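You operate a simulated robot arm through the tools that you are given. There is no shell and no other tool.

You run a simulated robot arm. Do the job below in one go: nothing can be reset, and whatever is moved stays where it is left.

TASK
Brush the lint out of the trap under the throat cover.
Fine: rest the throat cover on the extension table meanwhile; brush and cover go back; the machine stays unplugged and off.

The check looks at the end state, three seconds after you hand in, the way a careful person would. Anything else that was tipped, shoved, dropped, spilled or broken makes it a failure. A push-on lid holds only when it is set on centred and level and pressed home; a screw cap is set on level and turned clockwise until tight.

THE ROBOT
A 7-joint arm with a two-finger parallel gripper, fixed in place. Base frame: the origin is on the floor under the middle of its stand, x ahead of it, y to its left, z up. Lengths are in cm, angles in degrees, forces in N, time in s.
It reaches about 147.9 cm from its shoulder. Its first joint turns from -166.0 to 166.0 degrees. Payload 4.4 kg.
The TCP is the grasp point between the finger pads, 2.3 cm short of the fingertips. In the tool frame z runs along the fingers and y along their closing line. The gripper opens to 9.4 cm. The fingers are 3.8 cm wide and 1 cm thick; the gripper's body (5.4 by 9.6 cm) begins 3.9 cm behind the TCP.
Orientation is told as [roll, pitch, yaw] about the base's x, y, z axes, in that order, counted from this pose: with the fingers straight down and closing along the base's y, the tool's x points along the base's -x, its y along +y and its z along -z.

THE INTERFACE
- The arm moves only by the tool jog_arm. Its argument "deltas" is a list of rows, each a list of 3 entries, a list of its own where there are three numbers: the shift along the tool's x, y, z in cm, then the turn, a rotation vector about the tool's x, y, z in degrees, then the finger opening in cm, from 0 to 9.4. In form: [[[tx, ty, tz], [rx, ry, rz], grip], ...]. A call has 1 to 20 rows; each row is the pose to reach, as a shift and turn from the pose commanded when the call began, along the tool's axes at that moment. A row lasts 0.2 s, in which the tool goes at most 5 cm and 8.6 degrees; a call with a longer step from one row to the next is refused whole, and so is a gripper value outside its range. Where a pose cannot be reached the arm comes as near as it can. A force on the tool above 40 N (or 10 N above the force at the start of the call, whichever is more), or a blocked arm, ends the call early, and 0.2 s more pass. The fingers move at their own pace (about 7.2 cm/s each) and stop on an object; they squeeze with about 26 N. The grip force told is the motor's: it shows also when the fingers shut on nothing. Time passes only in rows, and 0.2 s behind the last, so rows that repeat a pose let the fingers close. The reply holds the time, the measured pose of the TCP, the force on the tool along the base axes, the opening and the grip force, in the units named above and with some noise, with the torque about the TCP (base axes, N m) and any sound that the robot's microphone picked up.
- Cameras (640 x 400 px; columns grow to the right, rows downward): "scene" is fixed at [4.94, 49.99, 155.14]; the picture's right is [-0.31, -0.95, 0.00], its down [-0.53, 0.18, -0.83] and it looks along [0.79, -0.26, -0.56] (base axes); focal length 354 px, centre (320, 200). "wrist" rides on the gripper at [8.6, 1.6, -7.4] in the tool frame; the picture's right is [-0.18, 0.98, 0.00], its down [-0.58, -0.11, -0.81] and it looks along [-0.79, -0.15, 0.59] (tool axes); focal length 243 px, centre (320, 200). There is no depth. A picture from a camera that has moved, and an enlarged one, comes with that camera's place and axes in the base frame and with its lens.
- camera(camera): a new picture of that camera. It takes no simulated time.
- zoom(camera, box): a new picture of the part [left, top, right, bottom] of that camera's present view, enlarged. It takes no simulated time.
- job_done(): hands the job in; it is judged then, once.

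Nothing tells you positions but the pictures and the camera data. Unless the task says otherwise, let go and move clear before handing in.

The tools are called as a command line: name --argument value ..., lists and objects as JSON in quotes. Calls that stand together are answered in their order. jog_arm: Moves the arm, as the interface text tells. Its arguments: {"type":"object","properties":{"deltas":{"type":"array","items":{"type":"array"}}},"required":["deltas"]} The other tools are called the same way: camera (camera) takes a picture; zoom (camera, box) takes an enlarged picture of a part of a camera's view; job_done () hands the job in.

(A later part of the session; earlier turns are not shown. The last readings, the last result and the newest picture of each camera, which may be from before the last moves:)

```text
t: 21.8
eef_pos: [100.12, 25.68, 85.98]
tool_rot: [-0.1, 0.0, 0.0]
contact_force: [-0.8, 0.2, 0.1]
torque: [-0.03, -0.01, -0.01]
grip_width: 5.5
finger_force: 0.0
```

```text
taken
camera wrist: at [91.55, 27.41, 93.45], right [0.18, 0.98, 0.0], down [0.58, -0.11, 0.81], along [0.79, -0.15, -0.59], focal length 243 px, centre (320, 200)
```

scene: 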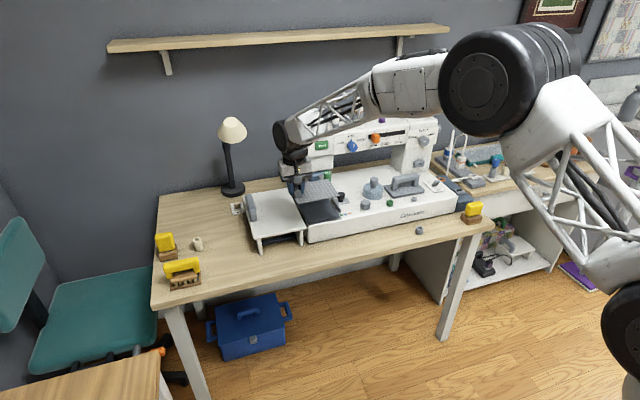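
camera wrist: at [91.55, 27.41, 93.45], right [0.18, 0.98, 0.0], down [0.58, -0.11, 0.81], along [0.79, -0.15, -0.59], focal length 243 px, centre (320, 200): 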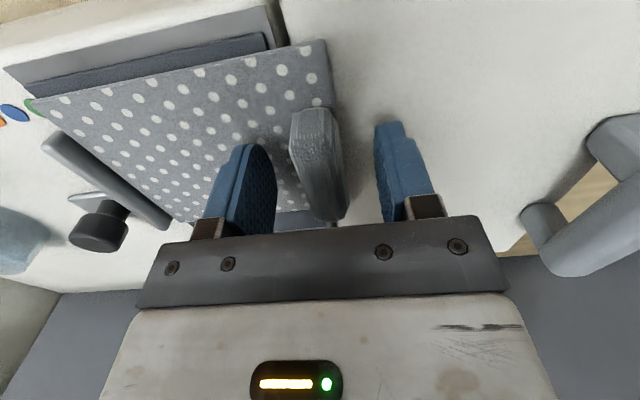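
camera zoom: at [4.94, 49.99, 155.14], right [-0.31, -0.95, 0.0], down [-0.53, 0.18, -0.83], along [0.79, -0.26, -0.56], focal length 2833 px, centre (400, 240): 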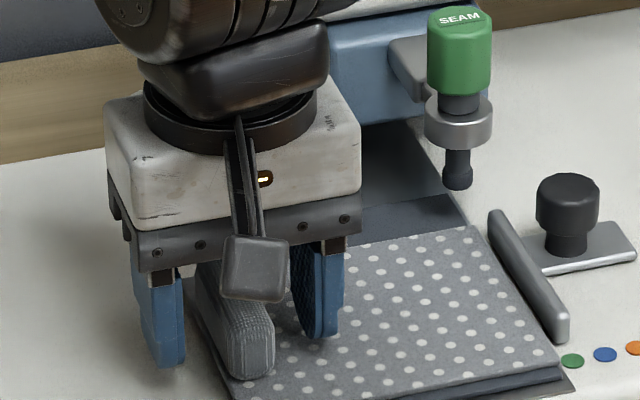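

The workpiece is back exactly as it was. I'll rise and move over to look at the U-handled plate, near (103, -16).

jog_arm --deltas '[[[0, 0, -3], [0, 0, 0], 5.5], [[0, 0, -6.5], [0, 0, 0], 7], [[0, 0, -10], [0, 0, 0], 9.4], [[1.5, 0, -13], [0, 0, 0], 9.4], [[5, -2, -14], [0, 0, 0], 9.4], [[9, -4, -14], [0, 0, 0], 9.4], [[13, -7, -14], [0, 0, 0], 9.4], [[16, -10.5, -14], [0, 0, 0], 9.4], [[16, -15, -14], [0, 0, 0], 9.4], [[16, -20, -14], [0, 0, 0], 9.4], [[16, -25, -14], [0, 0, 0], 9.4], [[16, -30, -14], [0, 0, 0], 9.4], [[16, -35, -14], [0, 0, 0], 9.4], [[16, -40, -14], [0, 0, 0], 9.4], [[16, -40, -14], [0, 0, 0], 9.4]]'

camera --camera "wrist"

zoom --camera "wrist" --box '[200, 80, 440, 230]'

zoom --camera "scene" --box '[230, 150, 390, 250]'

```text
t: 25.0
eef_pos: [84.3, -14.06, 100.17]
tool_rot: [0.0, 0.1, 0.1]
contact_force: [0.1, 0.0, -0.1]
torque: [0.0, -0.01, -0.03]
grip_width: 9.42
finger_force: 0.0
```

```text
taken
camera wrist: at [75.7, -12.42, 107.65], right [0.18, 0.98, 0.0], down [0.58, -0.11, 0.81], along [0.79, -0.15, -0.59], focal length 243 px, centre (320, 200)
```

wrist: 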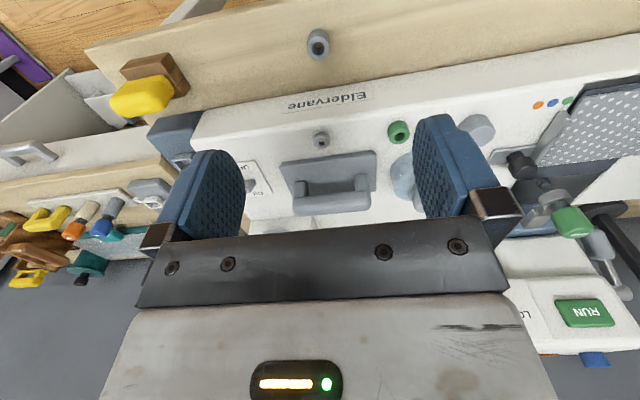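

```text
2.67 times, centred on (320, 155) of wrist
camera zoom: at [75.7, -12.42, 107.65], right [0.18, 0.98, 0.0], down [0.58, -0.11, 0.81], along [0.79, -0.15, -0.59], focal length 647 px, centre (320, 320)
```

zoom: 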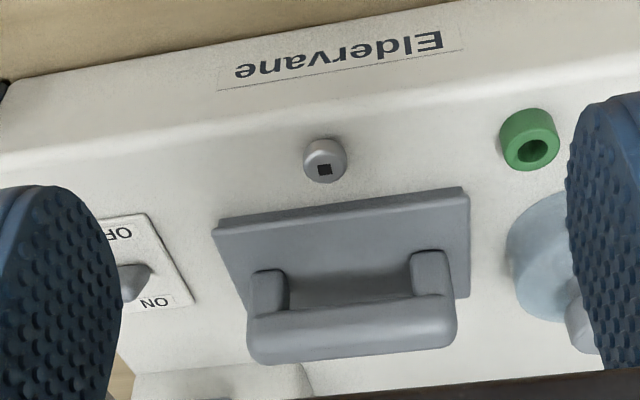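

```text
4.00 times, centred on (310, 200) of scene
camera zoom: at [4.94, 49.99, 155.14], right [-0.31, -0.95, 0.0], down [-0.53, 0.18, -0.83], along [0.79, -0.26, -0.56], focal length 1417 px, centre (360, 200)
```

zoom: 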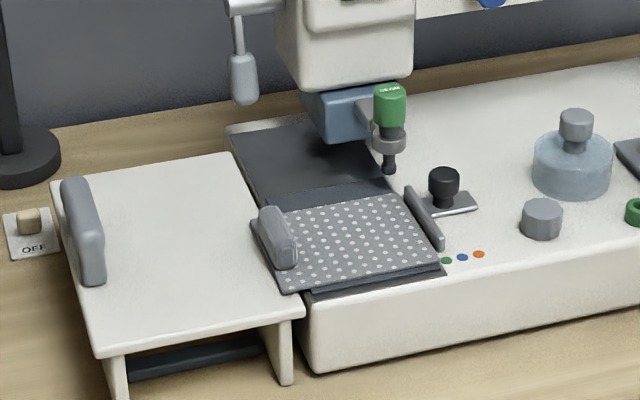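

The U-handled plate spans about x 99–107, y -22.6 to -9.2 at z≈83.5. Its handle bar runs along y at roughly (103, -15.8, 88). First I'll check the workpiece position against the earlier picture with the same framing.

zoom --camera "scene" --box '[280, 170, 360, 220]'

zoom --camera "scene" --box '[350, 165, 446, 225]'

```text
8.00 times, centred on (320, 195) of scene
camera zoom: at [4.94, 49.99, 155.14], right [-0.31, -0.95, 0.0], down [-0.53, 0.18, -0.83], along [0.79, -0.26, -0.56], focal length 2833 px, centre (320, 240)
```

zoom: 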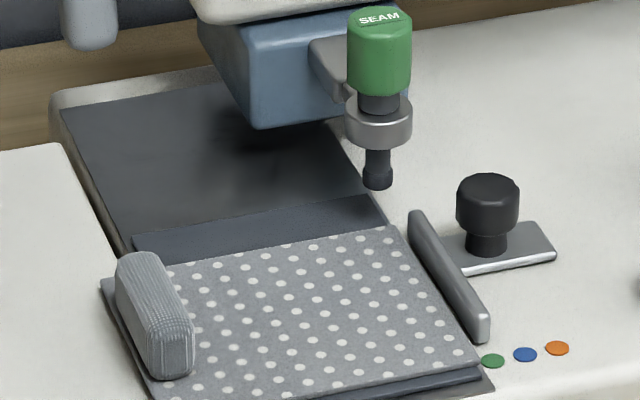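

```text
6.67 times, centred on (398, 195) of scene
camera zoom: at [4.94, 49.99, 155.14], right [-0.31, -0.95, 0.0], down [-0.53, 0.18, -0.83], along [0.79, -0.26, -0.56], focal length 2361 px, centre (-200, 233)
```

zoom: 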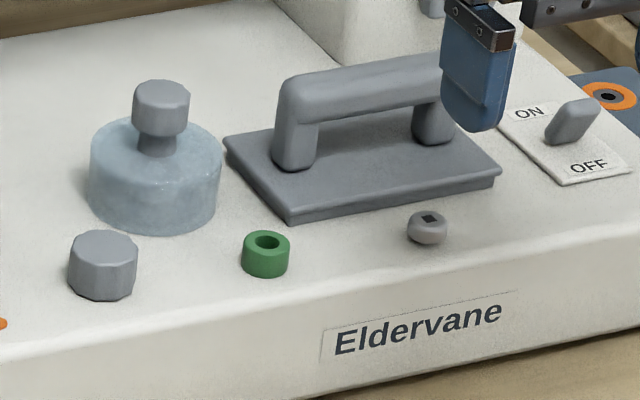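

The workpiece is back within about 2 mm. Now I'll turn the gripper 90° so the fingers close along x, across the cover's handle bar, while staying clear of the machine.

jog_arm --deltas '[[[0, 0, 0], [0, 0, -8.2], 9.4], [[0, 0, 0], [0, 0, -16.4], 9.4], [[0, 0, 0], [0, 0, -24.6], 9.4], [[0, 0, 0], [0, 0, -32.8], 9.4], [[0, 0, 0], [0, 0, -41], 9.4], [[0, 0, 0], [0, 0, -49.2], 9.4], [[0, 0, 0], [0, 0, -57.4], 9.4], [[0, 0, 0], [0, 0, -65.6], 9.4], [[0, 0, 0], [0, 0, -73.8], 9.4], [[0, 0, 0], [0, 0, -82], 9.4], [[0, 0, 0], [0, 0, -90], 9.4], [[0, 0, 0], [0, 0, -90], 9.4]]'

camera --camera "wrist"

camera --camera "scene"

```text
t: 27.6
eef_pos: [84.28, -14.1, 99.96]
tool_rot: [0.0, 0.0, 90.1]
contact_force: [0.0, 0.0, -0.4]
torque: [0.01, -0.01, 0.01]
grip_width: 9.41
finger_force: 0.0
```

```text
taken
camera wrist: at [82.73, -22.76, 107.4], right [-0.98, 0.18, 0.0], down [0.11, 0.58, 0.81], along [0.15, 0.79, -0.59], focal length 243 px, centre (320, 200)
```

wrist: 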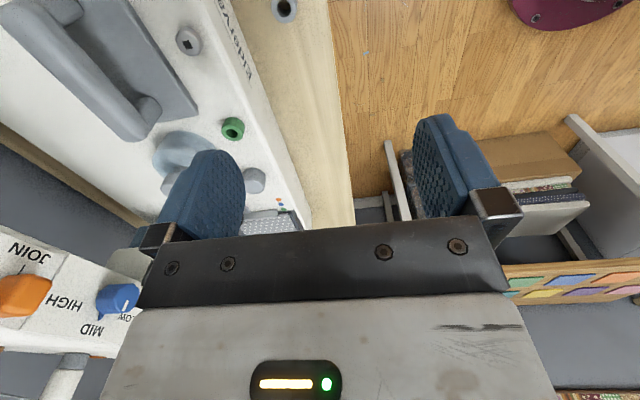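

```text
taken
```

scene: 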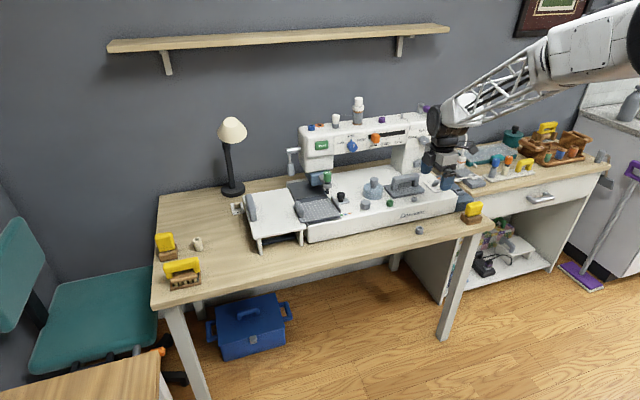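

The turn worked. I'll ease forward in x while staying high, checking clearance to the overhead arm, whose front face I place at x≈113.

jog_arm --deltas '[[[0.4, -4, 0], [0, 0, 0], 9.4], [[0.8, -8, 0], [0, 0, 0], 9.4], [[1.2, -12, 0], [0, 0, 0], 9.4], [[1.2, -12, 0], [0, 0, 0], 9.4]]'

camera --camera "wrist"

zoom --camera "scene" --box '[350, 100, 490, 220]'

zoom --camera "wrist" --box '[140, 0, 420, 175]'

```text
t: 28.6
eef_pos: [96.32, -15.47, 100.01]
tool_rot: [0.0, 0.0, 90.0]
contact_force: [-0.1, 1.0, 0.1]
torque: [0.0, 0.02, -0.01]
grip_width: 9.41
finger_force: 0.1
```

```text
taken
camera wrist: at [94.78, -23.94, 107.49], right [-0.98, 0.18, 0.0], down [0.11, 0.58, 0.81], along [0.15, 0.79, -0.59], focal length 243 px, centre (320, 200)
```

wrist: 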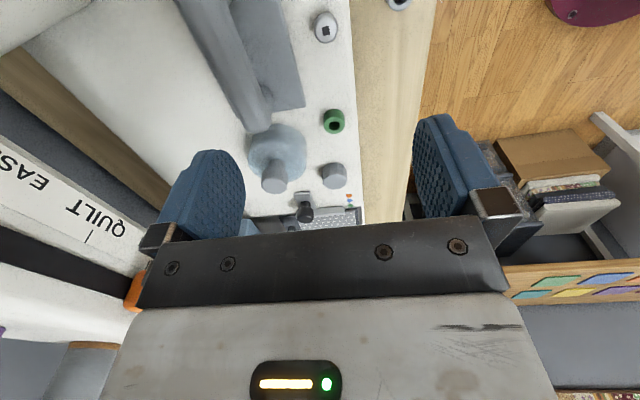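

```text
3.33 times, centred on (420, 160) of scene
camera zoom: at [4.94, 49.99, 155.14], right [-0.31, -0.95, 0.0], down [-0.53, 0.18, -0.83], along [0.79, -0.26, -0.56], focal length 1180 px, centre (-13, 333)
```

zoom: 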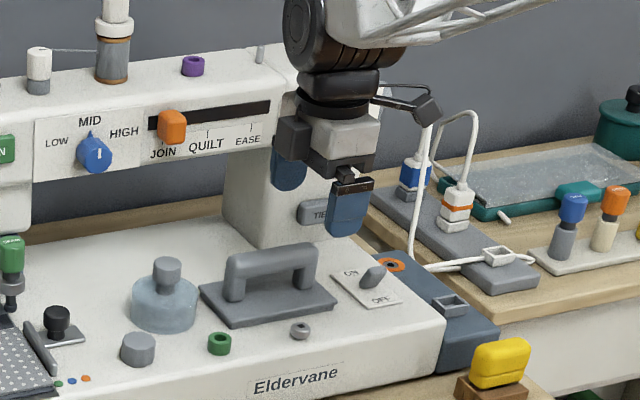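

```text
2.29 times, centred on (280, 88) of wrist
camera zoom: at [94.78, -23.94, 107.49], right [-0.98, 0.18, 0.0], down [0.11, 0.58, 0.81], along [0.15, 0.79, -0.59], focal length 555 px, centre (411, 457)
```

zoom: 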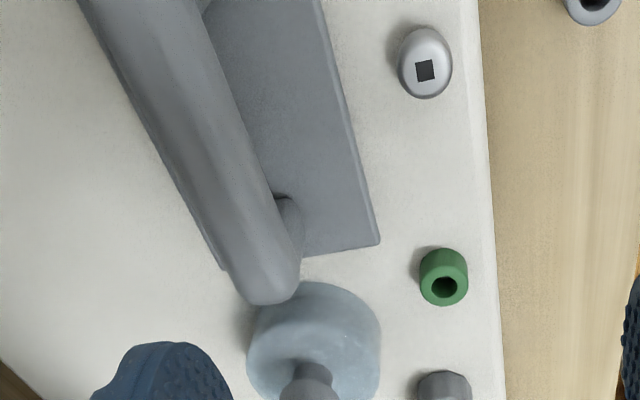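

The handle bar is centred at about x=103.0, y=-15.8, with its top near z=88.8. I'll move above it and lower around it with the fingers partly open.

jog_arm --deltas '[[[0.2, -3.4, 0], [0, 0, 0], 7], [[0.35, -6.7, 0], [0, 0, 0], 6], [[0.35, -6.7, 3.5], [0, 0, 0], 6], [[0.35, -6.7, 7], [0, 0, 0], 6], [[0.35, -6.7, 8], [0, 0, 0], 6], [[0.35, -6.7, 8], [0, 0, 0], 6]]'

camera --camera "wrist"

zoom --camera "scene" --box '[370, 120, 450, 210]'

```text
t: 30.0
eef_pos: [102.91, -15.78, 92.04]
tool_rot: [0.0, 0.0, 90.0]
contact_force: [0.4, 0.3, 0.3]
torque: [0.0, -0.04, 0.02]
grip_width: 5.99
finger_force: 0.0
```

```text
taken
camera wrist: at [101.43, -24.44, 99.49], right [-0.98, 0.18, 0.0], down [0.11, 0.58, 0.81], along [0.15, 0.79, -0.59], focal length 243 px, centre (320, 200)
```

wrist: 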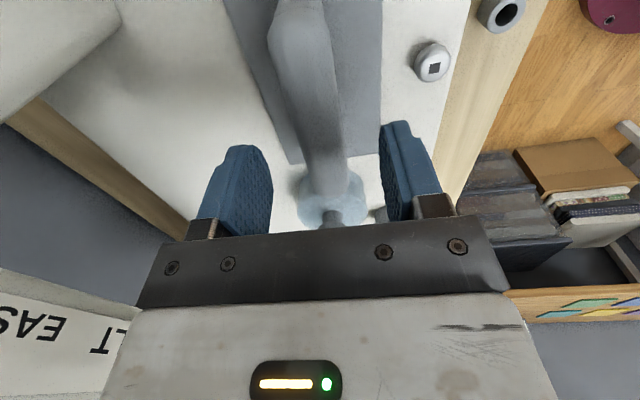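

```text
4.44 times, centred on (410, 165) of scene
camera zoom: at [4.94, 49.99, 155.14], right [-0.31, -0.95, 0.0], down [-0.53, 0.18, -0.83], along [0.79, -0.26, -0.56], focal length 1574 px, centre (-80, 356)
```

zoom: 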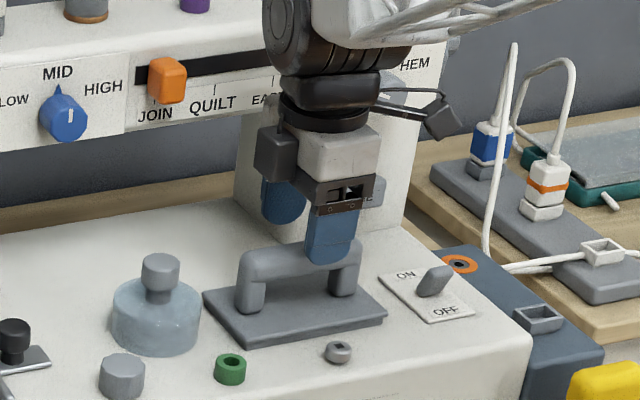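

The gripper is aligned over the bar. I'll descend to grip height and close.

jog_arm --deltas '[[[0, 0, 2], [0, 0, 0], 6], [[0, 0, 3.5], [0, 0, 0], 6], [[0, 0, 4.5], [0, 0, 0], 6], [[0, 0, 4.5], [0, 0, 0], 6], [[0, 0, 4.5], [0, 0, 0], 3], [[0, 0, 4.5], [0, 0, 0], 1], [[0, 0, 4.5], [0, 0, 0], 0.5], [[0, 0, 4.5], [0, 0, 0], 0.5], [[0, 0, 4.5], [0, 0, 0], 0.5]]'

camera --camera "wrist"

zoom --camera "scene" --box '[370, 120, 450, 210]'

```text
t: 32.0
eef_pos: [102.82, -15.86, 87.37]
tool_rot: [0.0, 0.0, 90.0]
contact_force: [0.3, -0.3, -0.4]
torque: [0.02, -0.02, 0.0]
grip_width: 2.56
finger_force: 26.0
```

```text
taken
camera wrist: at [101.27, -24.51, 94.92], right [-0.98, 0.18, 0.0], down [0.11, 0.58, 0.81], along [0.15, 0.79, -0.59], focal length 243 px, centre (320, 200)
```

wrist: 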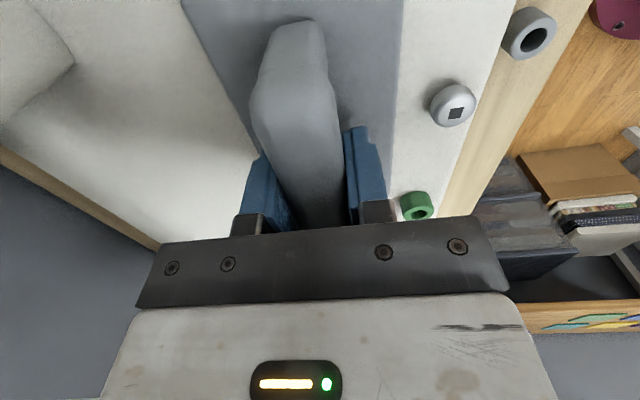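

```text
4.44 times, centred on (410, 165) of scene
camera zoom: at [4.94, 49.99, 155.14], right [-0.31, -0.95, 0.0], down [-0.53, 0.18, -0.83], along [0.79, -0.26, -0.56], focal length 1574 px, centre (-80, 356)
```

zoom: 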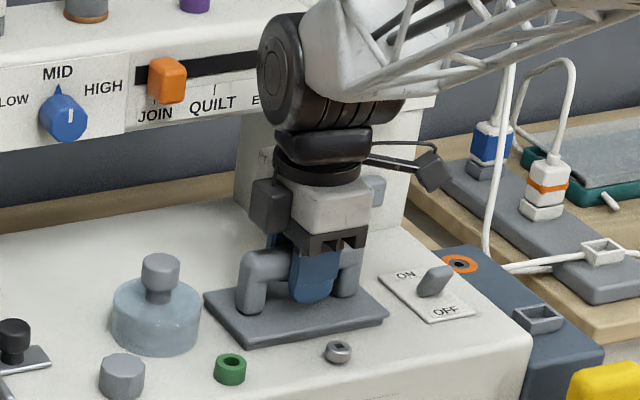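

I have the handle gripped at 2.56 cm. I'll lift slowly and check the forces.

jog_arm --deltas '[[[0, 0, -0.3], [0, 0, 0], 0.5], [[0, 0, -0.6], [0, 0, 0], 0.5], [[0, 0, -1.0], [0, 0, 0], 0.5], [[0, 0, -1.0], [0, 0, 0], 0.5]]'

zoom --camera "scene" --box '[350, 165, 446, 225]'

camera --camera "wrist"

```text
t: 33.0
eef_pos: [103.04, -15.9, 88.52]
tool_rot: [0.0, 0.0, 90.1]
contact_force: [0.4, 0.4, -1.0]
torque: [-0.05, 0.0, 0.03]
grip_width: 2.55
finger_force: 26.1
```

```text
6.67 times, centred on (398, 195) of scene
camera zoom: at [4.94, 49.99, 155.14], right [-0.31, -0.95, 0.0], down [-0.53, 0.18, -0.83], along [0.79, -0.26, -0.56], focal length 2361 px, centre (-200, 233)
```

zoom: 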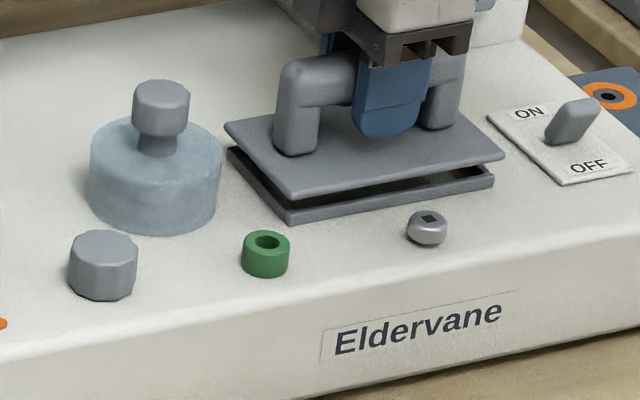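

```text
taken
camera wrist: at [101.4, -24.43, 95.95], right [-0.98, 0.18, 0.0], down [0.11, 0.58, 0.81], along [0.15, 0.79, -0.59], focal length 243 px, centre (320, 200)
```

wrist: 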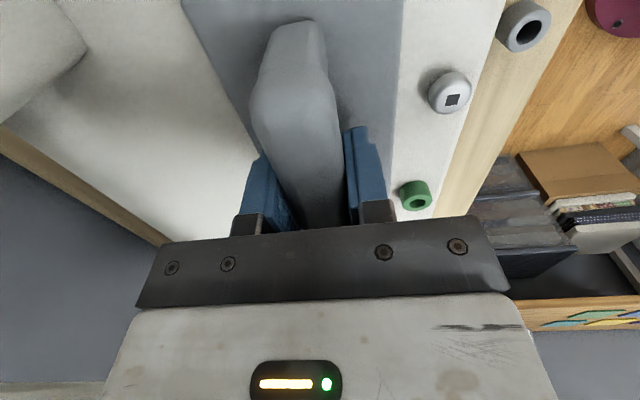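

That's the throat cover: it lifts level off a rimmed opening. I'll raise it straight up, draw it back clear of the machine, and look at the trap.

jog_arm --deltas '[[[0, 0, -2], [0, 0, 0], 0.5], [[0, 0, -4], [0, 0, 0], 0.5], [[0, 0, -6.5], [0, 0, 0], 0.5], [[0, 0, -9], [0, 0, 0], 0.5], [[0, 2, -10], [0, 0, 0], 0.5], [[0, 5, -10], [0, 0, 0], 0.5], [[0, 8.5, -10], [0, 0, 0], 0.5], [[0, 12, -10], [0, 0, 0], 0.5], [[0, 15, -10], [0, 0, 0], 0.5], [[0, 18, -10], [0, 0, 0], 0.5], [[0, 18, -10], [0, 0, 0], 0.5]]'

camera --camera "scene"

zoom --camera "scene" --box '[366, 170, 446, 220]'

camera --camera "wrist"

```text
t: 35.4
eef_pos: [84.69, -15.73, 98.63]
tool_rot: [0.0, 0.0, 90.0]
contact_force: [-0.2, -0.2, -0.6]
torque: [-0.02, 0.01, 0.03]
grip_width: 2.56
finger_force: 26.2
```

```text
taken
```

scene: 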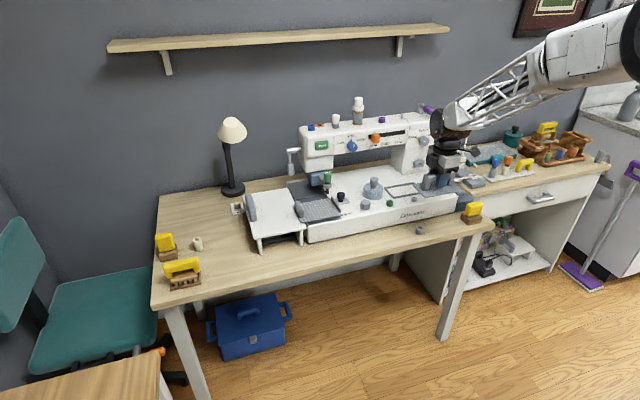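

```text
8.00 times, centred on (406, 195) of scene
camera zoom: at [4.94, 49.99, 155.14], right [-0.31, -0.95, 0.0], down [-0.53, 0.18, -0.83], along [0.79, -0.26, -0.56], focal length 2833 px, centre (-368, 240)
```

zoom: 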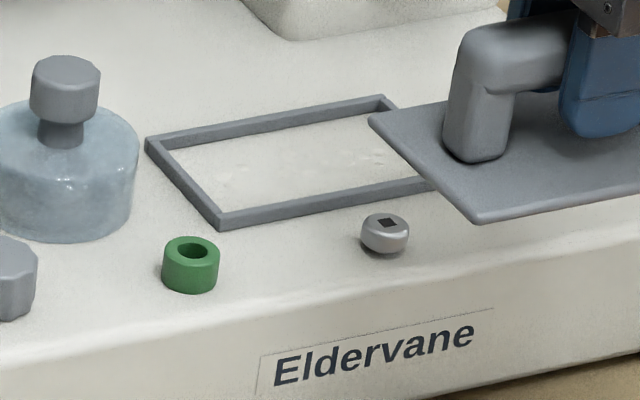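

```text
taken
camera wrist: at [83.23, -24.36, 106.06], right [-0.98, 0.18, 0.0], down [0.11, 0.58, 0.81], along [0.15, 0.79, -0.59], focal length 243 px, centre (320, 200)
```

wrist: 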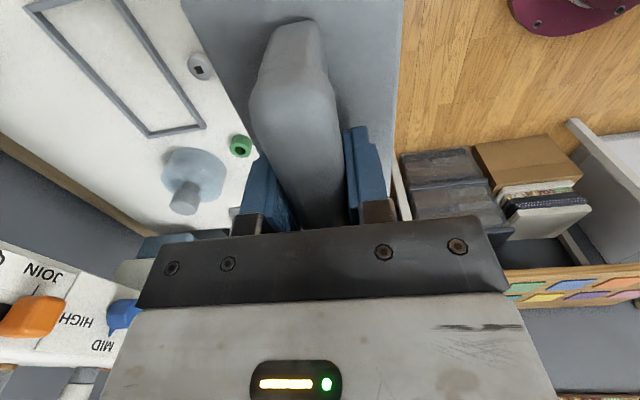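

The trap is a shallow rimmed tray with pale lint on its floor. I'll carry the cover along the front to the extension table, turning it lengthwise on the way.

jog_arm --deltas '[[[-4.4, 0, 0], [0, 0, 8.2], 0.5], [[-8.8, 0, 0], [0, 0, 16.4], 0.5], [[-13.2, 0, 0], [0, 0, 24.6], 0.5], [[-17.6, 0, 0], [0, 0, 32.8], 0.5], [[-22, 0, 0], [0, 0, 41], 0.5], [[-26.4, 0, 0], [0, 0, 49.2], 0.5], [[-30.8, 0, 0], [0, 0, 57.4], 0.5], [[-35.2, 0, 0], [0, 0, 65.6], 0.5], [[-39.6, 0, 0], [0, 0, 73.8], 0.5], [[-44, 0, 0], [0, 0, 82], 0.5], [[-48, 0, 0], [0, 0, 90], 0.5], [[-48, 0, 0], [0, 0, 90], 0.5]]'

camera --camera "wrist"

zoom --camera "scene" --box '[366, 170, 446, 220]'

camera --camera "scene"

```text
t: 38.0
eef_pos: [84.7, 32.02, 98.5]
tool_rot: [0.1, 0.0, 0.0]
contact_force: [-0.3, 0.2, -0.6]
torque: [0.0, -0.01, 0.01]
grip_width: 2.54
finger_force: 25.7
```

```text
taken
camera wrist: at [76.08, 33.59, 105.9], right [0.18, 0.98, 0.0], down [0.58, -0.11, 0.81], along [0.79, -0.15, -0.59], focal length 243 px, centre (320, 200)
```

wrist: 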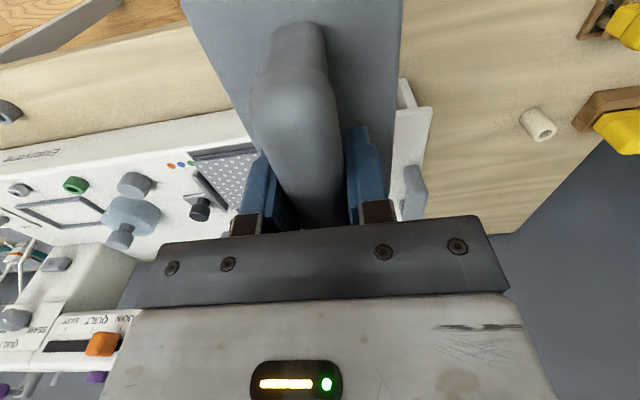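

```text
8.00 times, centred on (406, 195) of scene
camera zoom: at [4.94, 49.99, 155.14], right [-0.31, -0.95, 0.0], down [-0.53, 0.18, -0.83], along [0.79, -0.26, -0.56], focal length 2833 px, centre (-368, 240)
```

zoom: 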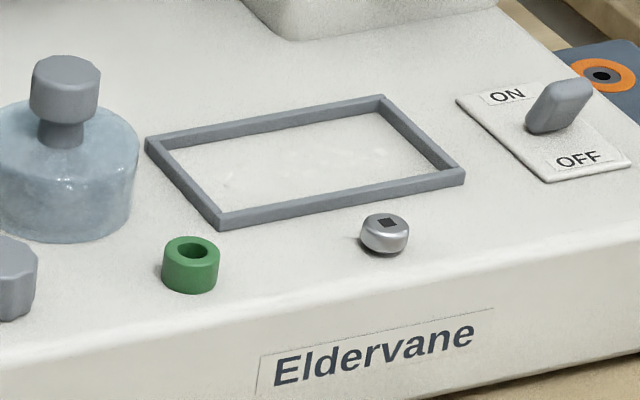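

```text
taken
```

scene: 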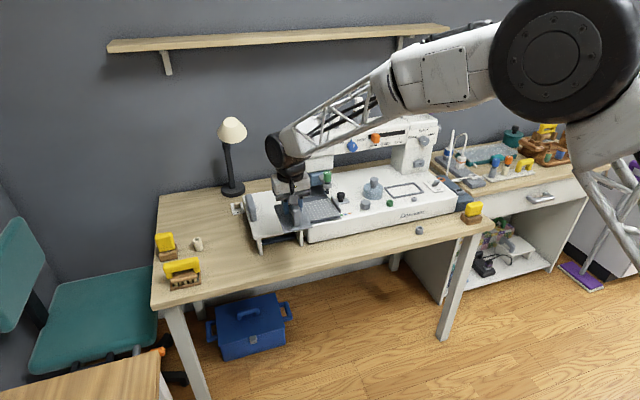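

The lint shows as faint white flecks inside the frame. Next I'll carry the cover over the extension table toward about (104, 32.8) and start down.

jog_arm --deltas '[[[-4, 0.2, 0], [0, 0, 0], 0.5], [[-8, 0.4, 0], [0, 0, 0], 0.5], [[-12, 0.6, 0], [0, 0, 0], 0.5], [[-16, 0.8, 0.5], [0, 0, 0], 0.5], [[-19.3, 0.8, 2], [0, 0, 0], 0.5], [[-19.3, 0.8, 5], [0, 0, 0], 0.5], [[-19.3, 0.8, 8], [0, 0, 0], 0.5], [[-19.3, 0.8, 9], [0, 0, 0], 0.5], [[-19.3, 0.8, 9], [0, 0, 0], 0.5]]'

zoom --camera "scene" --box '[230, 150, 358, 230]'

camera --camera "wrist"

```text
t: 40.0
eef_pos: [104.23, 32.97, 89.44]
tool_rot: [-0.1, -0.1, -0.1]
contact_force: [-0.2, -0.3, -0.3]
torque: [-0.03, 0.01, -0.01]
grip_width: 2.55
finger_force: 26.2
```

```text
5.00 times, centred on (294, 190) of scene
camera zoom: at [4.94, 49.99, 155.14], right [-0.31, -0.95, 0.0], down [-0.53, 0.18, -0.83], along [0.79, -0.26, -0.56], focal length 1771 px, centre (450, 250)
```

zoom: 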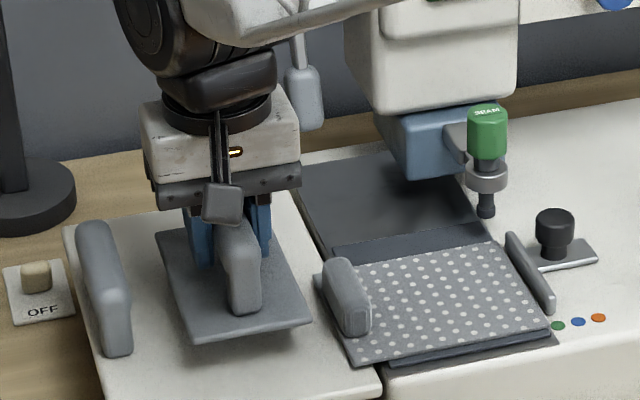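

```text
taken
camera wrist: at [95.67, 34.62, 96.96], right [0.18, 0.98, 0.0], down [0.58, -0.11, 0.81], along [0.79, -0.15, -0.59], focal length 243 px, centre (320, 200)
```

wrist: 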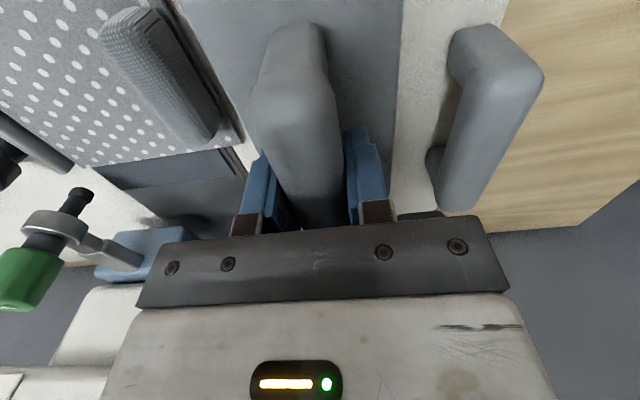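

The cover is over free space on the extension table. I'll lower it gently until it touches.

jog_arm --deltas '[[[0, 0, 1], [0, 0, 0], 0.5], [[0, 0, 1.8], [0, 0, 0], 0.5], [[0, 0, 2.1], [0, 0, 0], 0.5], [[0, 0, 2.3], [0, 0, 0], 0.5], [[0, 0, 2.4], [0, 0, 0], 0.5], [[0, 0, 2.4], [0, 0, 0], 0.5]]'

zoom --camera "scene" --box '[245, 170, 325, 220]'

```text
t: 41.4
eef_pos: [104.13, 33.05, 87.11]
tool_rot: [0.1, 0.0, 0.0]
contact_force: [1.0, 0.8, -0.5]
torque: [0.0, 0.01, 0.01]
grip_width: 2.54
finger_force: 25.7
```

```text
8.00 times, centred on (285, 195) of scene
camera zoom: at [4.94, 49.99, 155.14], right [-0.31, -0.95, 0.0], down [-0.53, 0.18, -0.83], along [0.79, -0.26, -0.56], focal length 2833 px, centre (600, 240)
```

zoom: 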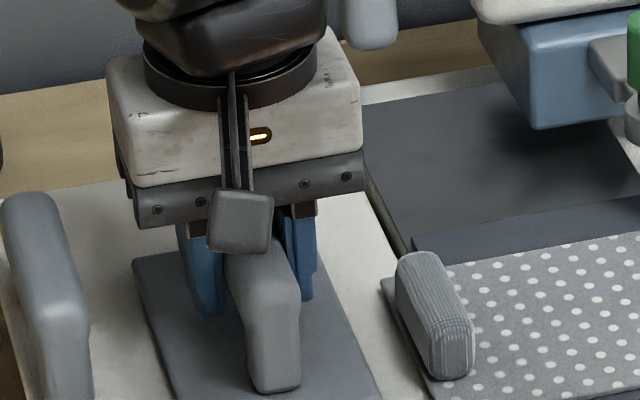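

jog_arm --deltas '[[[0, 0, 0.1], [0, 0, 0], 0.5], [[0, 0, 0.2], [0, 0, 0], 0.5], [[0, 0, 0.3], [0, 0, 0], 0.5], [[0, 0, 0.3], [0, 0, 0], 0.5]]'

zoom --camera "scene" --box '[235, 190, 315, 240]'

```text
t: 42.4
eef_pos: [104.33, 33.03, 87.09]
tool_rot: [-0.1, -0.2, 0.2]
contact_force: [-3.5, 2.4, 20.0]
torque: [-0.05, 0.07, -0.09]
grip_width: 2.57
finger_force: 26.2
```

```text
8.00 times, centred on (275, 215) of scene
camera zoom: at [4.94, 49.99, 155.14], right [-0.31, -0.95, 0.0], down [-0.53, 0.18, -0.83], along [0.79, -0.26, -0.56], focal length 2833 px, centre (680, 80)
```

zoom: 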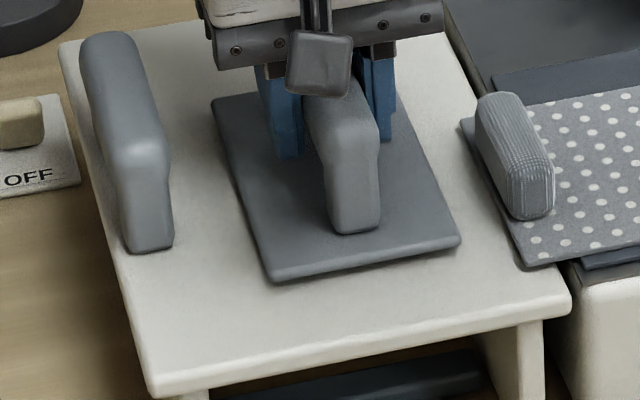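

Contact at TCP z≈87.1, so the cover is resting on the extension table. I'll ease the pressure off and release.

jog_arm --deltas '[[[0, 0, -0.15], [0, 0, 0], 0.5], [[0, 0, -0.2], [0, 0, 0], 0.5], [[0, 0, -0.2], [0, 0, 0], 0.5]]'

```text
t: 43.2
eef_pos: [104.08, 33.07, 87.05]
tool_rot: [0.0, 0.0, 0.0]
contact_force: [2.4, 1.5, 14.5]
torque: [-0.06, -0.5, 0.06]
grip_width: 2.55
finger_force: 25.9
```

jog_arm --deltas '[[[0, 0, -0.05], [0, 0, 0], 0.5], [[0, 0, -0.1], [0, 0, 0], 0.5], [[0, 0, -0.1], [0, 0, 0], 0.5]]'

```text
t: 44.0
eef_pos: [104.18, 33.15, 87.1]
tool_rot: [0.0, 0.1, -0.1]
contact_force: [0.8, -1.1, 4.5]
torque: [-0.01, -0.33, -0.11]
grip_width: 2.58
finger_force: 26.2
```

jog_arm --deltas '[[[0, 0, -0.05], [0, 0, 0], 0.5], [[0, 0, -0.05], [0, 0, 0], 2.8], [[0, 0, -0.05], [0, 0, 0], 4], [[0, 0, -0.05], [0, 0, 0], 5.5], [[0, 0, -0.05], [0, 0, 0], 5.5]]'

camera --camera "wrist"

zoom --camera "scene" --box '[235, 170, 331, 230]'

```text
t: 45.2
eef_pos: [104.16, 33.03, 87.26]
tool_rot: [0.0, -0.1, 0.1]
contact_force: [0.4, -0.1, -0.6]
torque: [-0.01, -0.01, -0.03]
grip_width: 5.53
finger_force: 0.2
```

```text
taken
camera wrist: at [95.6, 34.69, 94.62], right [0.18, 0.98, 0.0], down [0.58, -0.11, 0.81], along [0.79, -0.15, -0.59], focal length 243 px, centre (320, 200)
```

wrist: 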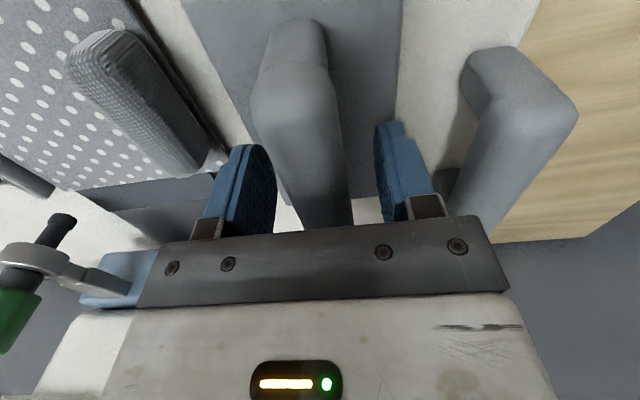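

```text
6.67 times, centred on (283, 200) of scene
camera zoom: at [4.94, 49.99, 155.14], right [-0.31, -0.95, 0.0], down [-0.53, 0.18, -0.83], along [0.79, -0.26, -0.56], focal length 2361 px, centre (567, 200)
```

zoom: 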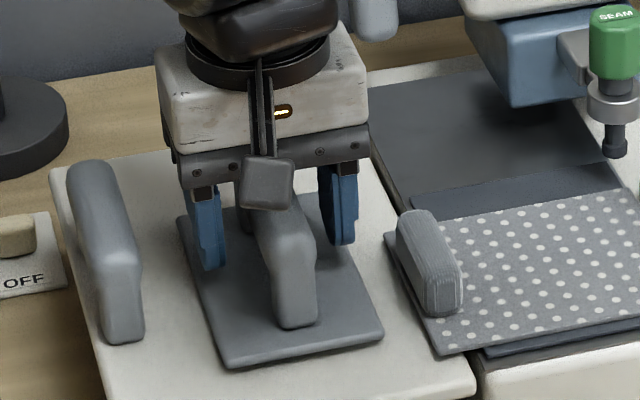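

The cover rests flat on the extension table. I'll rise and go back in front of the trap to inspect the lint closely.

jog_arm --deltas '[[[0, 0, -3], [0, 0, 0], 5.5], [[0, 0, -7], [0, 0, 0], 7], [[2, 0, -11], [0, 0, 0], 9.4], [[6, 0, -12], [0, 0, 0], 9.4], [[10.5, 0, -12], [0, 0, 0], 9.4], [[15, -1, -12], [0, 0, 0], 9.4], [[16.5, -5.5, -12], [0, 0, 0], 9.4], [[16.5, -10.5, -12], [0, 0, 0], 9.4], [[16.5, -15.5, -12], [0, 0, 0], 9.4], [[16.5, -20.5, -12], [0, 0, 0], 9.4], [[16.5, -25.5, -12], [0, 0, 0], 9.4], [[16.5, -30.5, -12], [0, 0, 0], 9.4], [[16.5, -35.5, -12], [0, 0, 0], 9.4], [[16.5, -40.5, -12], [0, 0, 0], 9.4], [[16.5, -45.5, -11], [0, 0, 0], 9.4], [[16.5, -48, -9], [0, 0, 0], 9.4], [[16.5, -48, -9], [0, 0, 0], 9.4]]'

camera --camera "wrist"

zoom --camera "wrist" --box '[240, 90, 400, 190]'

zoom --camera "scene" --box '[384, 180, 426, 206]'

zoom --camera "scene" --box '[235, 170, 331, 230]'

```text
refused: row 15 steps farther than a row can; nothing moved
```

```text
taken
camera wrist: at [95.6, 34.69, 94.62], right [0.18, 0.98, 0.0], down [0.58, -0.11, 0.81], along [0.79, -0.15, -0.59], focal length 243 px, centre (320, 200)
```

wrist: 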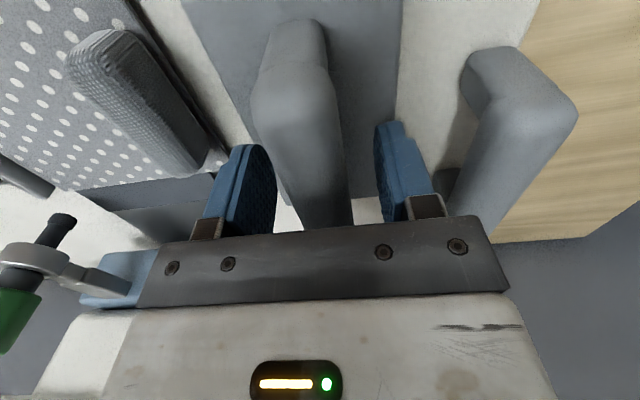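

```text
4.00 times, centred on (320, 140) of wrist
camera zoom: at [95.6, 34.69, 94.62], right [0.18, 0.98, 0.0], down [0.58, -0.11, 0.81], along [0.79, -0.15, -0.59], focal length 970 px, centre (320, 440)
```

zoom: 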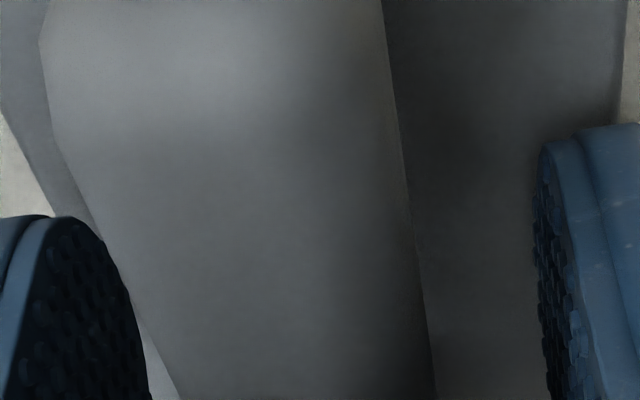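

```text
15.24 times, centred on (405, 193) of scene
camera zoom: at [4.94, 49.99, 155.14], right [-0.31, -0.95, 0.0], down [-0.53, 0.18, -0.83], along [0.79, -0.26, -0.56], focal length 5397 px, centre (-975, 307)
```

zoom: 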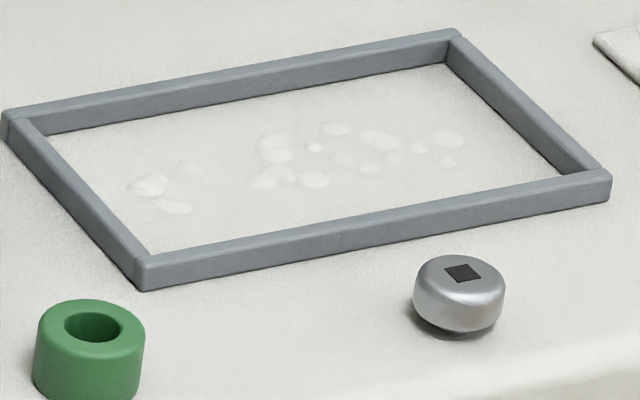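

```text
6.67 times, centred on (283, 200) of scene
camera zoom: at [4.94, 49.99, 155.14], right [-0.31, -0.95, 0.0], down [-0.53, 0.18, -0.83], along [0.79, -0.26, -0.56], focal length 2361 px, centre (567, 200)
```

zoom: 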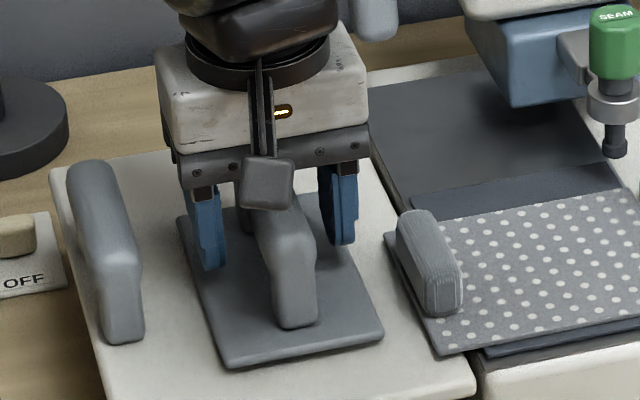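

The lint clumps lie around x 101.5–104.5, y -12 to -20.5 inside the frame. Before choosing, I'll check the left-hand tools from the side to be sure which one is the brush.

jog_arm --deltas '[[[0, 0, -3], [0, 0, 0], 5.5], [[0, 0, -6.5], [0, 0, 0], 7], [[0, 0, -9.5], [0, 0, 0], 9.4], [[0.5, 0.5, -10], [0, 0, -8], 9.4], [[1, 1, -10], [0, 0, -16], 9.4], [[1.5, 2, -10], [0, 0, -24], 9.4], [[2, 3, -10], [0, 0, -32], 9.4], [[2.5, 4, -10], [0, 0, -40], 9.4], [[3, 5, -10], [0, 0, -48], 9.4], [[3.5, 6, -9], [0, 0, -56], 9.4], [[4, 8, -8], [0, 0, -64], 9.4], [[4, 10, -7], [0, 0, -72], 9.4], [[4, 12, -6], [0, 0, -80], 9.4], [[4, 14, -5], [0, 0, -88], 9.4], [[4, 14, -5], [0, 0, -88], 9.4]]'

camera --camera "wrist"

zoom --camera "wrist" --box '[220, 80, 420, 205]'

zoom --camera "scene" --box '[235, 170, 331, 230]'

```text
t: 48.4
eef_pos: [100.25, 47.08, 92.09]
tool_rot: [0.0, 0.0, 88.1]
contact_force: [-0.3, -0.3, 0.8]
torque: [0.0, 0.05, 0.03]
grip_width: 9.4
finger_force: 0.1
```

```text
taken
camera wrist: at [98.42, 38.56, 99.52], right [-0.98, 0.22, 0.0], down [0.13, 0.58, 0.81], along [0.17, 0.79, -0.59], focal length 243 px, centre (320, 200)
```

wrist: 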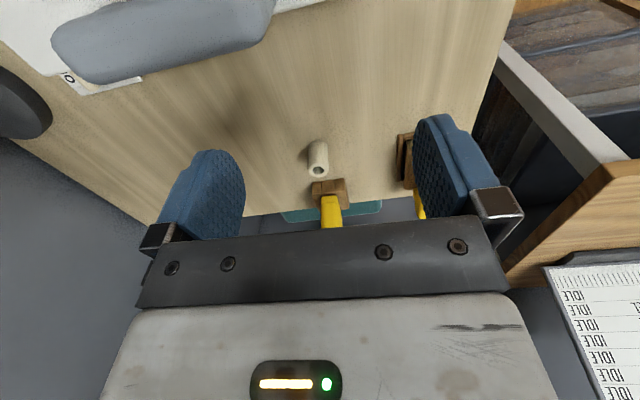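

```text
3.20 times, centred on (320, 142) of wrist
camera zoom: at [98.42, 38.56, 99.52], right [-0.98, 0.22, 0.0], down [0.13, 0.58, 0.81], along [0.17, 0.79, -0.59], focal length 776 px, centre (320, 384)
```

zoom: 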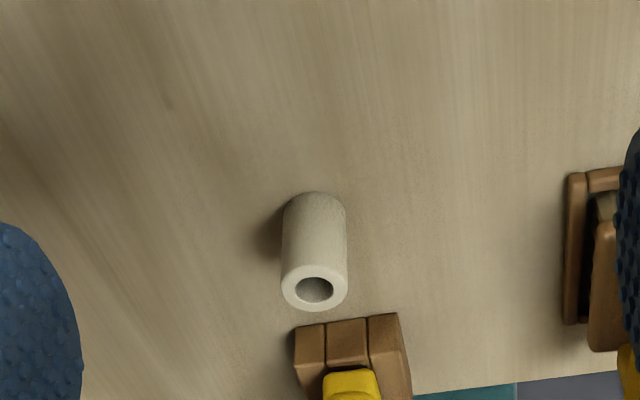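

```text
6.67 times, centred on (283, 200) of scene
camera zoom: at [4.94, 49.99, 155.14], right [-0.31, -0.95, 0.0], down [-0.53, 0.18, -0.83], along [0.79, -0.26, -0.56], focal length 2361 px, centre (567, 200)
```

zoom: 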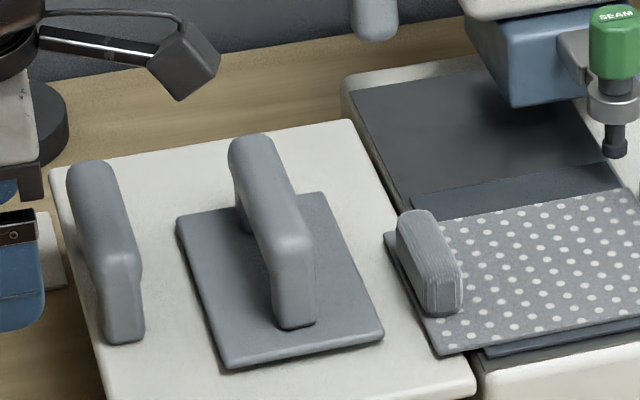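

zoom --camera "wrist" --box '[290, 165, 370, 230]'

zoom --camera "wrist" --box '[370, 110, 450, 230]'

```text
6.15 times, centred on (330, 198) of wrist
camera zoom: at [98.42, 38.56, 99.52], right [-0.98, 0.22, 0.0], down [0.13, 0.58, 0.81], along [0.17, 0.79, -0.59], focal length 1493 px, centre (258, 215)
```

zoom: 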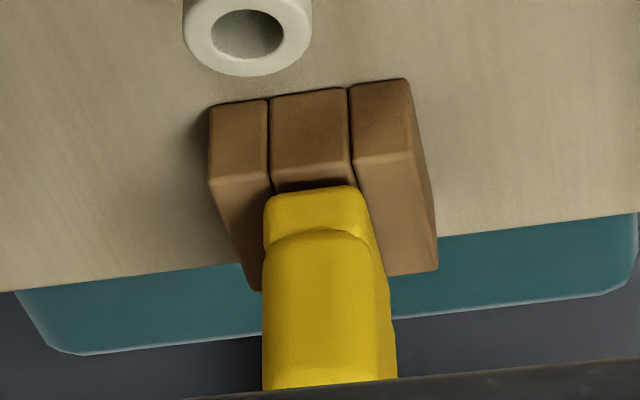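

```text
3.33 times, centred on (410, 170) of wrist
camera zoom: at [98.42, 38.56, 99.52], right [-0.98, 0.22, 0.0], down [0.13, 0.58, 0.81], along [0.17, 0.79, -0.59], focal length 809 px, centre (20, 300)
```

zoom: 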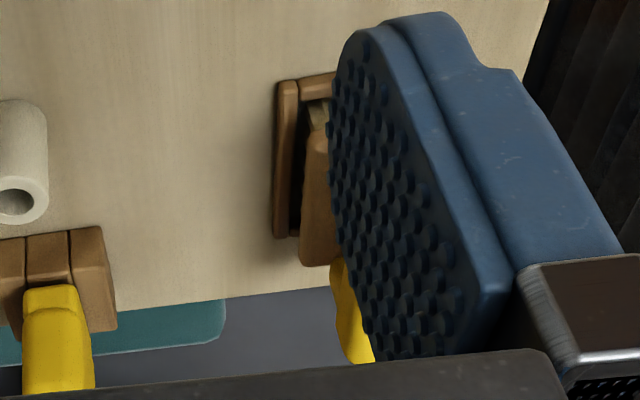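

The small tools are stem tools in sleeve holders, and the wide one in the tray at about (89.7, 65, 80.6) is the brush, with visible bristle tufts. I'll move above its handle bar, which runs along y.

jog_arm --deltas '[[[-4, 2.8, 0], [0, 0, -1], 9.4], [[-8, 5.6, 0], [0, 0, -2], 9.4], [[-12, 8.4, 0], [0, 0, -2], 9.4], [[-15, 10.2, 0], [0, 0, -2], 9.4], [[-17.6, 11.2, 1], [0, 0, -2], 7], [[-17.6, 11.2, 3], [0, 0, -2], 7], [[-17.6, 11.2, 3], [0, 0, -2], 7]]'

camera --camera "wrist"

zoom --camera "wrist" --box '[220, 0, 420, 230]'

zoom --camera "scene" --box '[140, 210, 236, 300]'

```text
t: 50.0
eef_pos: [89.78, 65.06, 89.31]
tool_rot: [0.0, 0.0, 90.1]
contact_force: [0.7, -0.3, 0.8]
torque: [0.01, -0.01, -0.02]
grip_width: 7.0
finger_force: 0.1
```

```text
taken
camera wrist: at [88.18, 56.43, 96.62], right [-0.98, 0.18, 0.0], down [0.11, 0.58, 0.81], along [0.15, 0.79, -0.59], focal length 243 px, centre (320, 200)
```

wrist: 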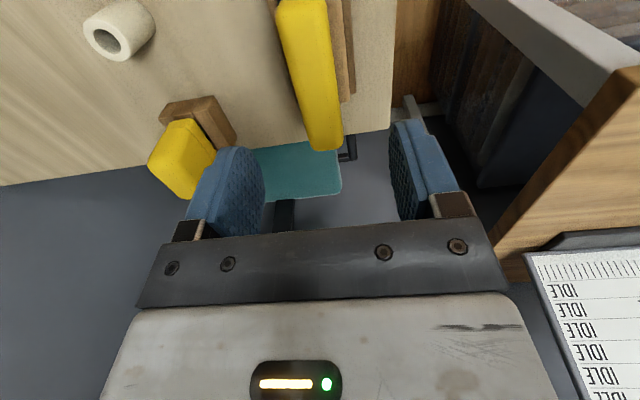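

```text
1.74 times, centred on (320, 115) of wrist
camera zoom: at [88.18, 56.43, 96.62], right [-0.98, 0.18, 0.0], down [0.11, 0.58, 0.81], along [0.15, 0.79, -0.59], focal length 422 px, centre (320, 348)
```

zoom: 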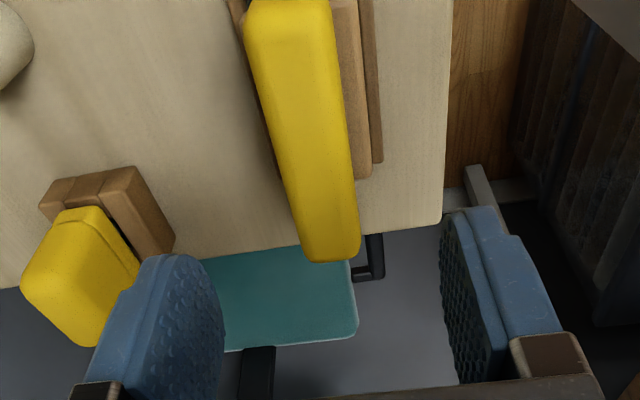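

```text
4.44 times, centred on (188, 255) of scene
camera zoom: at [4.94, 49.99, 155.14], right [-0.31, -0.95, 0.0], down [-0.53, 0.18, -0.83], along [0.79, -0.26, -0.56], focal length 1574 px, centre (907, -44)
```

zoom: 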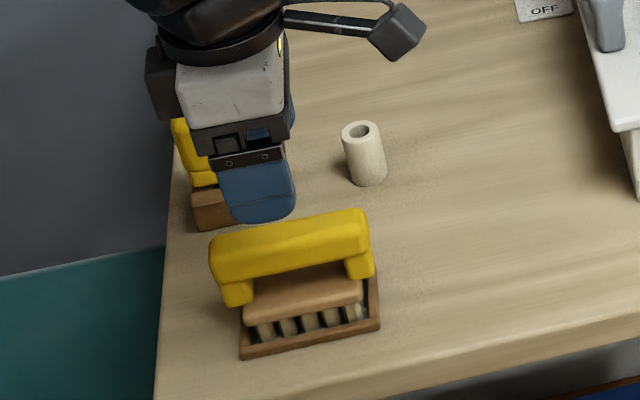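

The bar is centred under the gripper at x≈89.9. I'll descend to grip height and close.

jog_arm --deltas '[[[0, 0, 3], [0, 0, 0], 6], [[0, 0, 6], [0, 0, 0], 6], [[0, 0, 8], [0, 0, 0], 6], [[0, 0, 8.7], [0, 0, 0], 6], [[0, 0, 8.7], [0, 0, 0], 6]]'

camera --camera "wrist"

zoom --camera "scene" --box '[140, 210, 236, 300]'

```text
t: 51.2
eef_pos: [89.62, 65.09, 80.45]
tool_rot: [0.0, 0.1, 90.1]
contact_force: [0.1, 1.0, -0.3]
torque: [0.01, -0.01, -0.02]
grip_width: 6.02
finger_force: 0.0
```

```text
taken
camera wrist: at [88.14, 56.49, 87.84], right [-0.98, 0.18, 0.0], down [0.11, 0.58, 0.81], along [0.15, 0.79, -0.59], focal length 243 px, centre (320, 200)
```

wrist: 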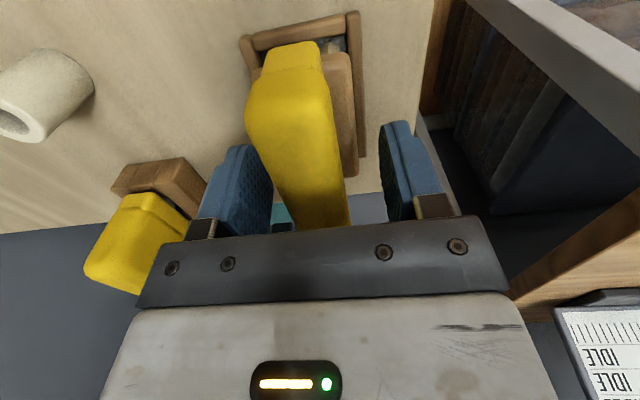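

```text
4.44 times, centred on (188, 255) of scene
camera zoom: at [4.94, 49.99, 155.14], right [-0.31, -0.95, 0.0], down [-0.53, 0.18, -0.83], along [0.79, -0.26, -0.56], focal length 1574 px, centre (907, -44)
```

zoom: 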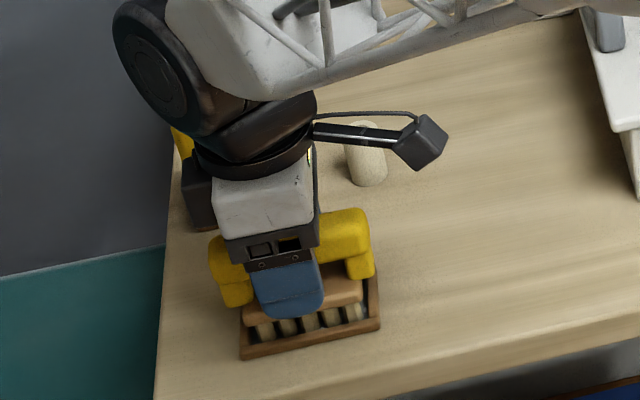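

zoom --camera "wrist" --box '[180, 100, 440, 235]'

```text
2.46 times, centred on (310, 168) of wrist
camera zoom: at [88.14, 56.49, 87.84], right [-0.98, 0.18, 0.0], down [0.11, 0.58, 0.81], along [0.15, 0.79, -0.59], focal length 597 px, centre (345, 280)
```

zoom: 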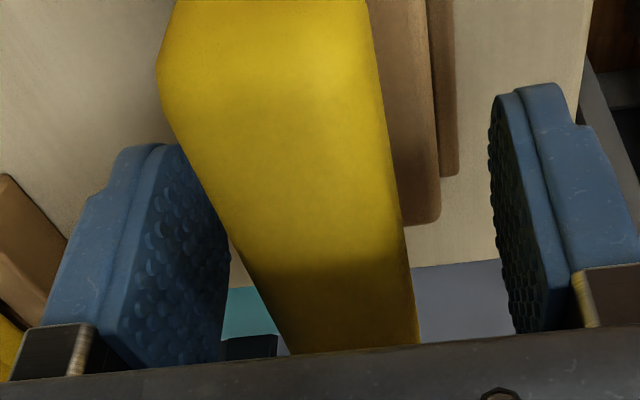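

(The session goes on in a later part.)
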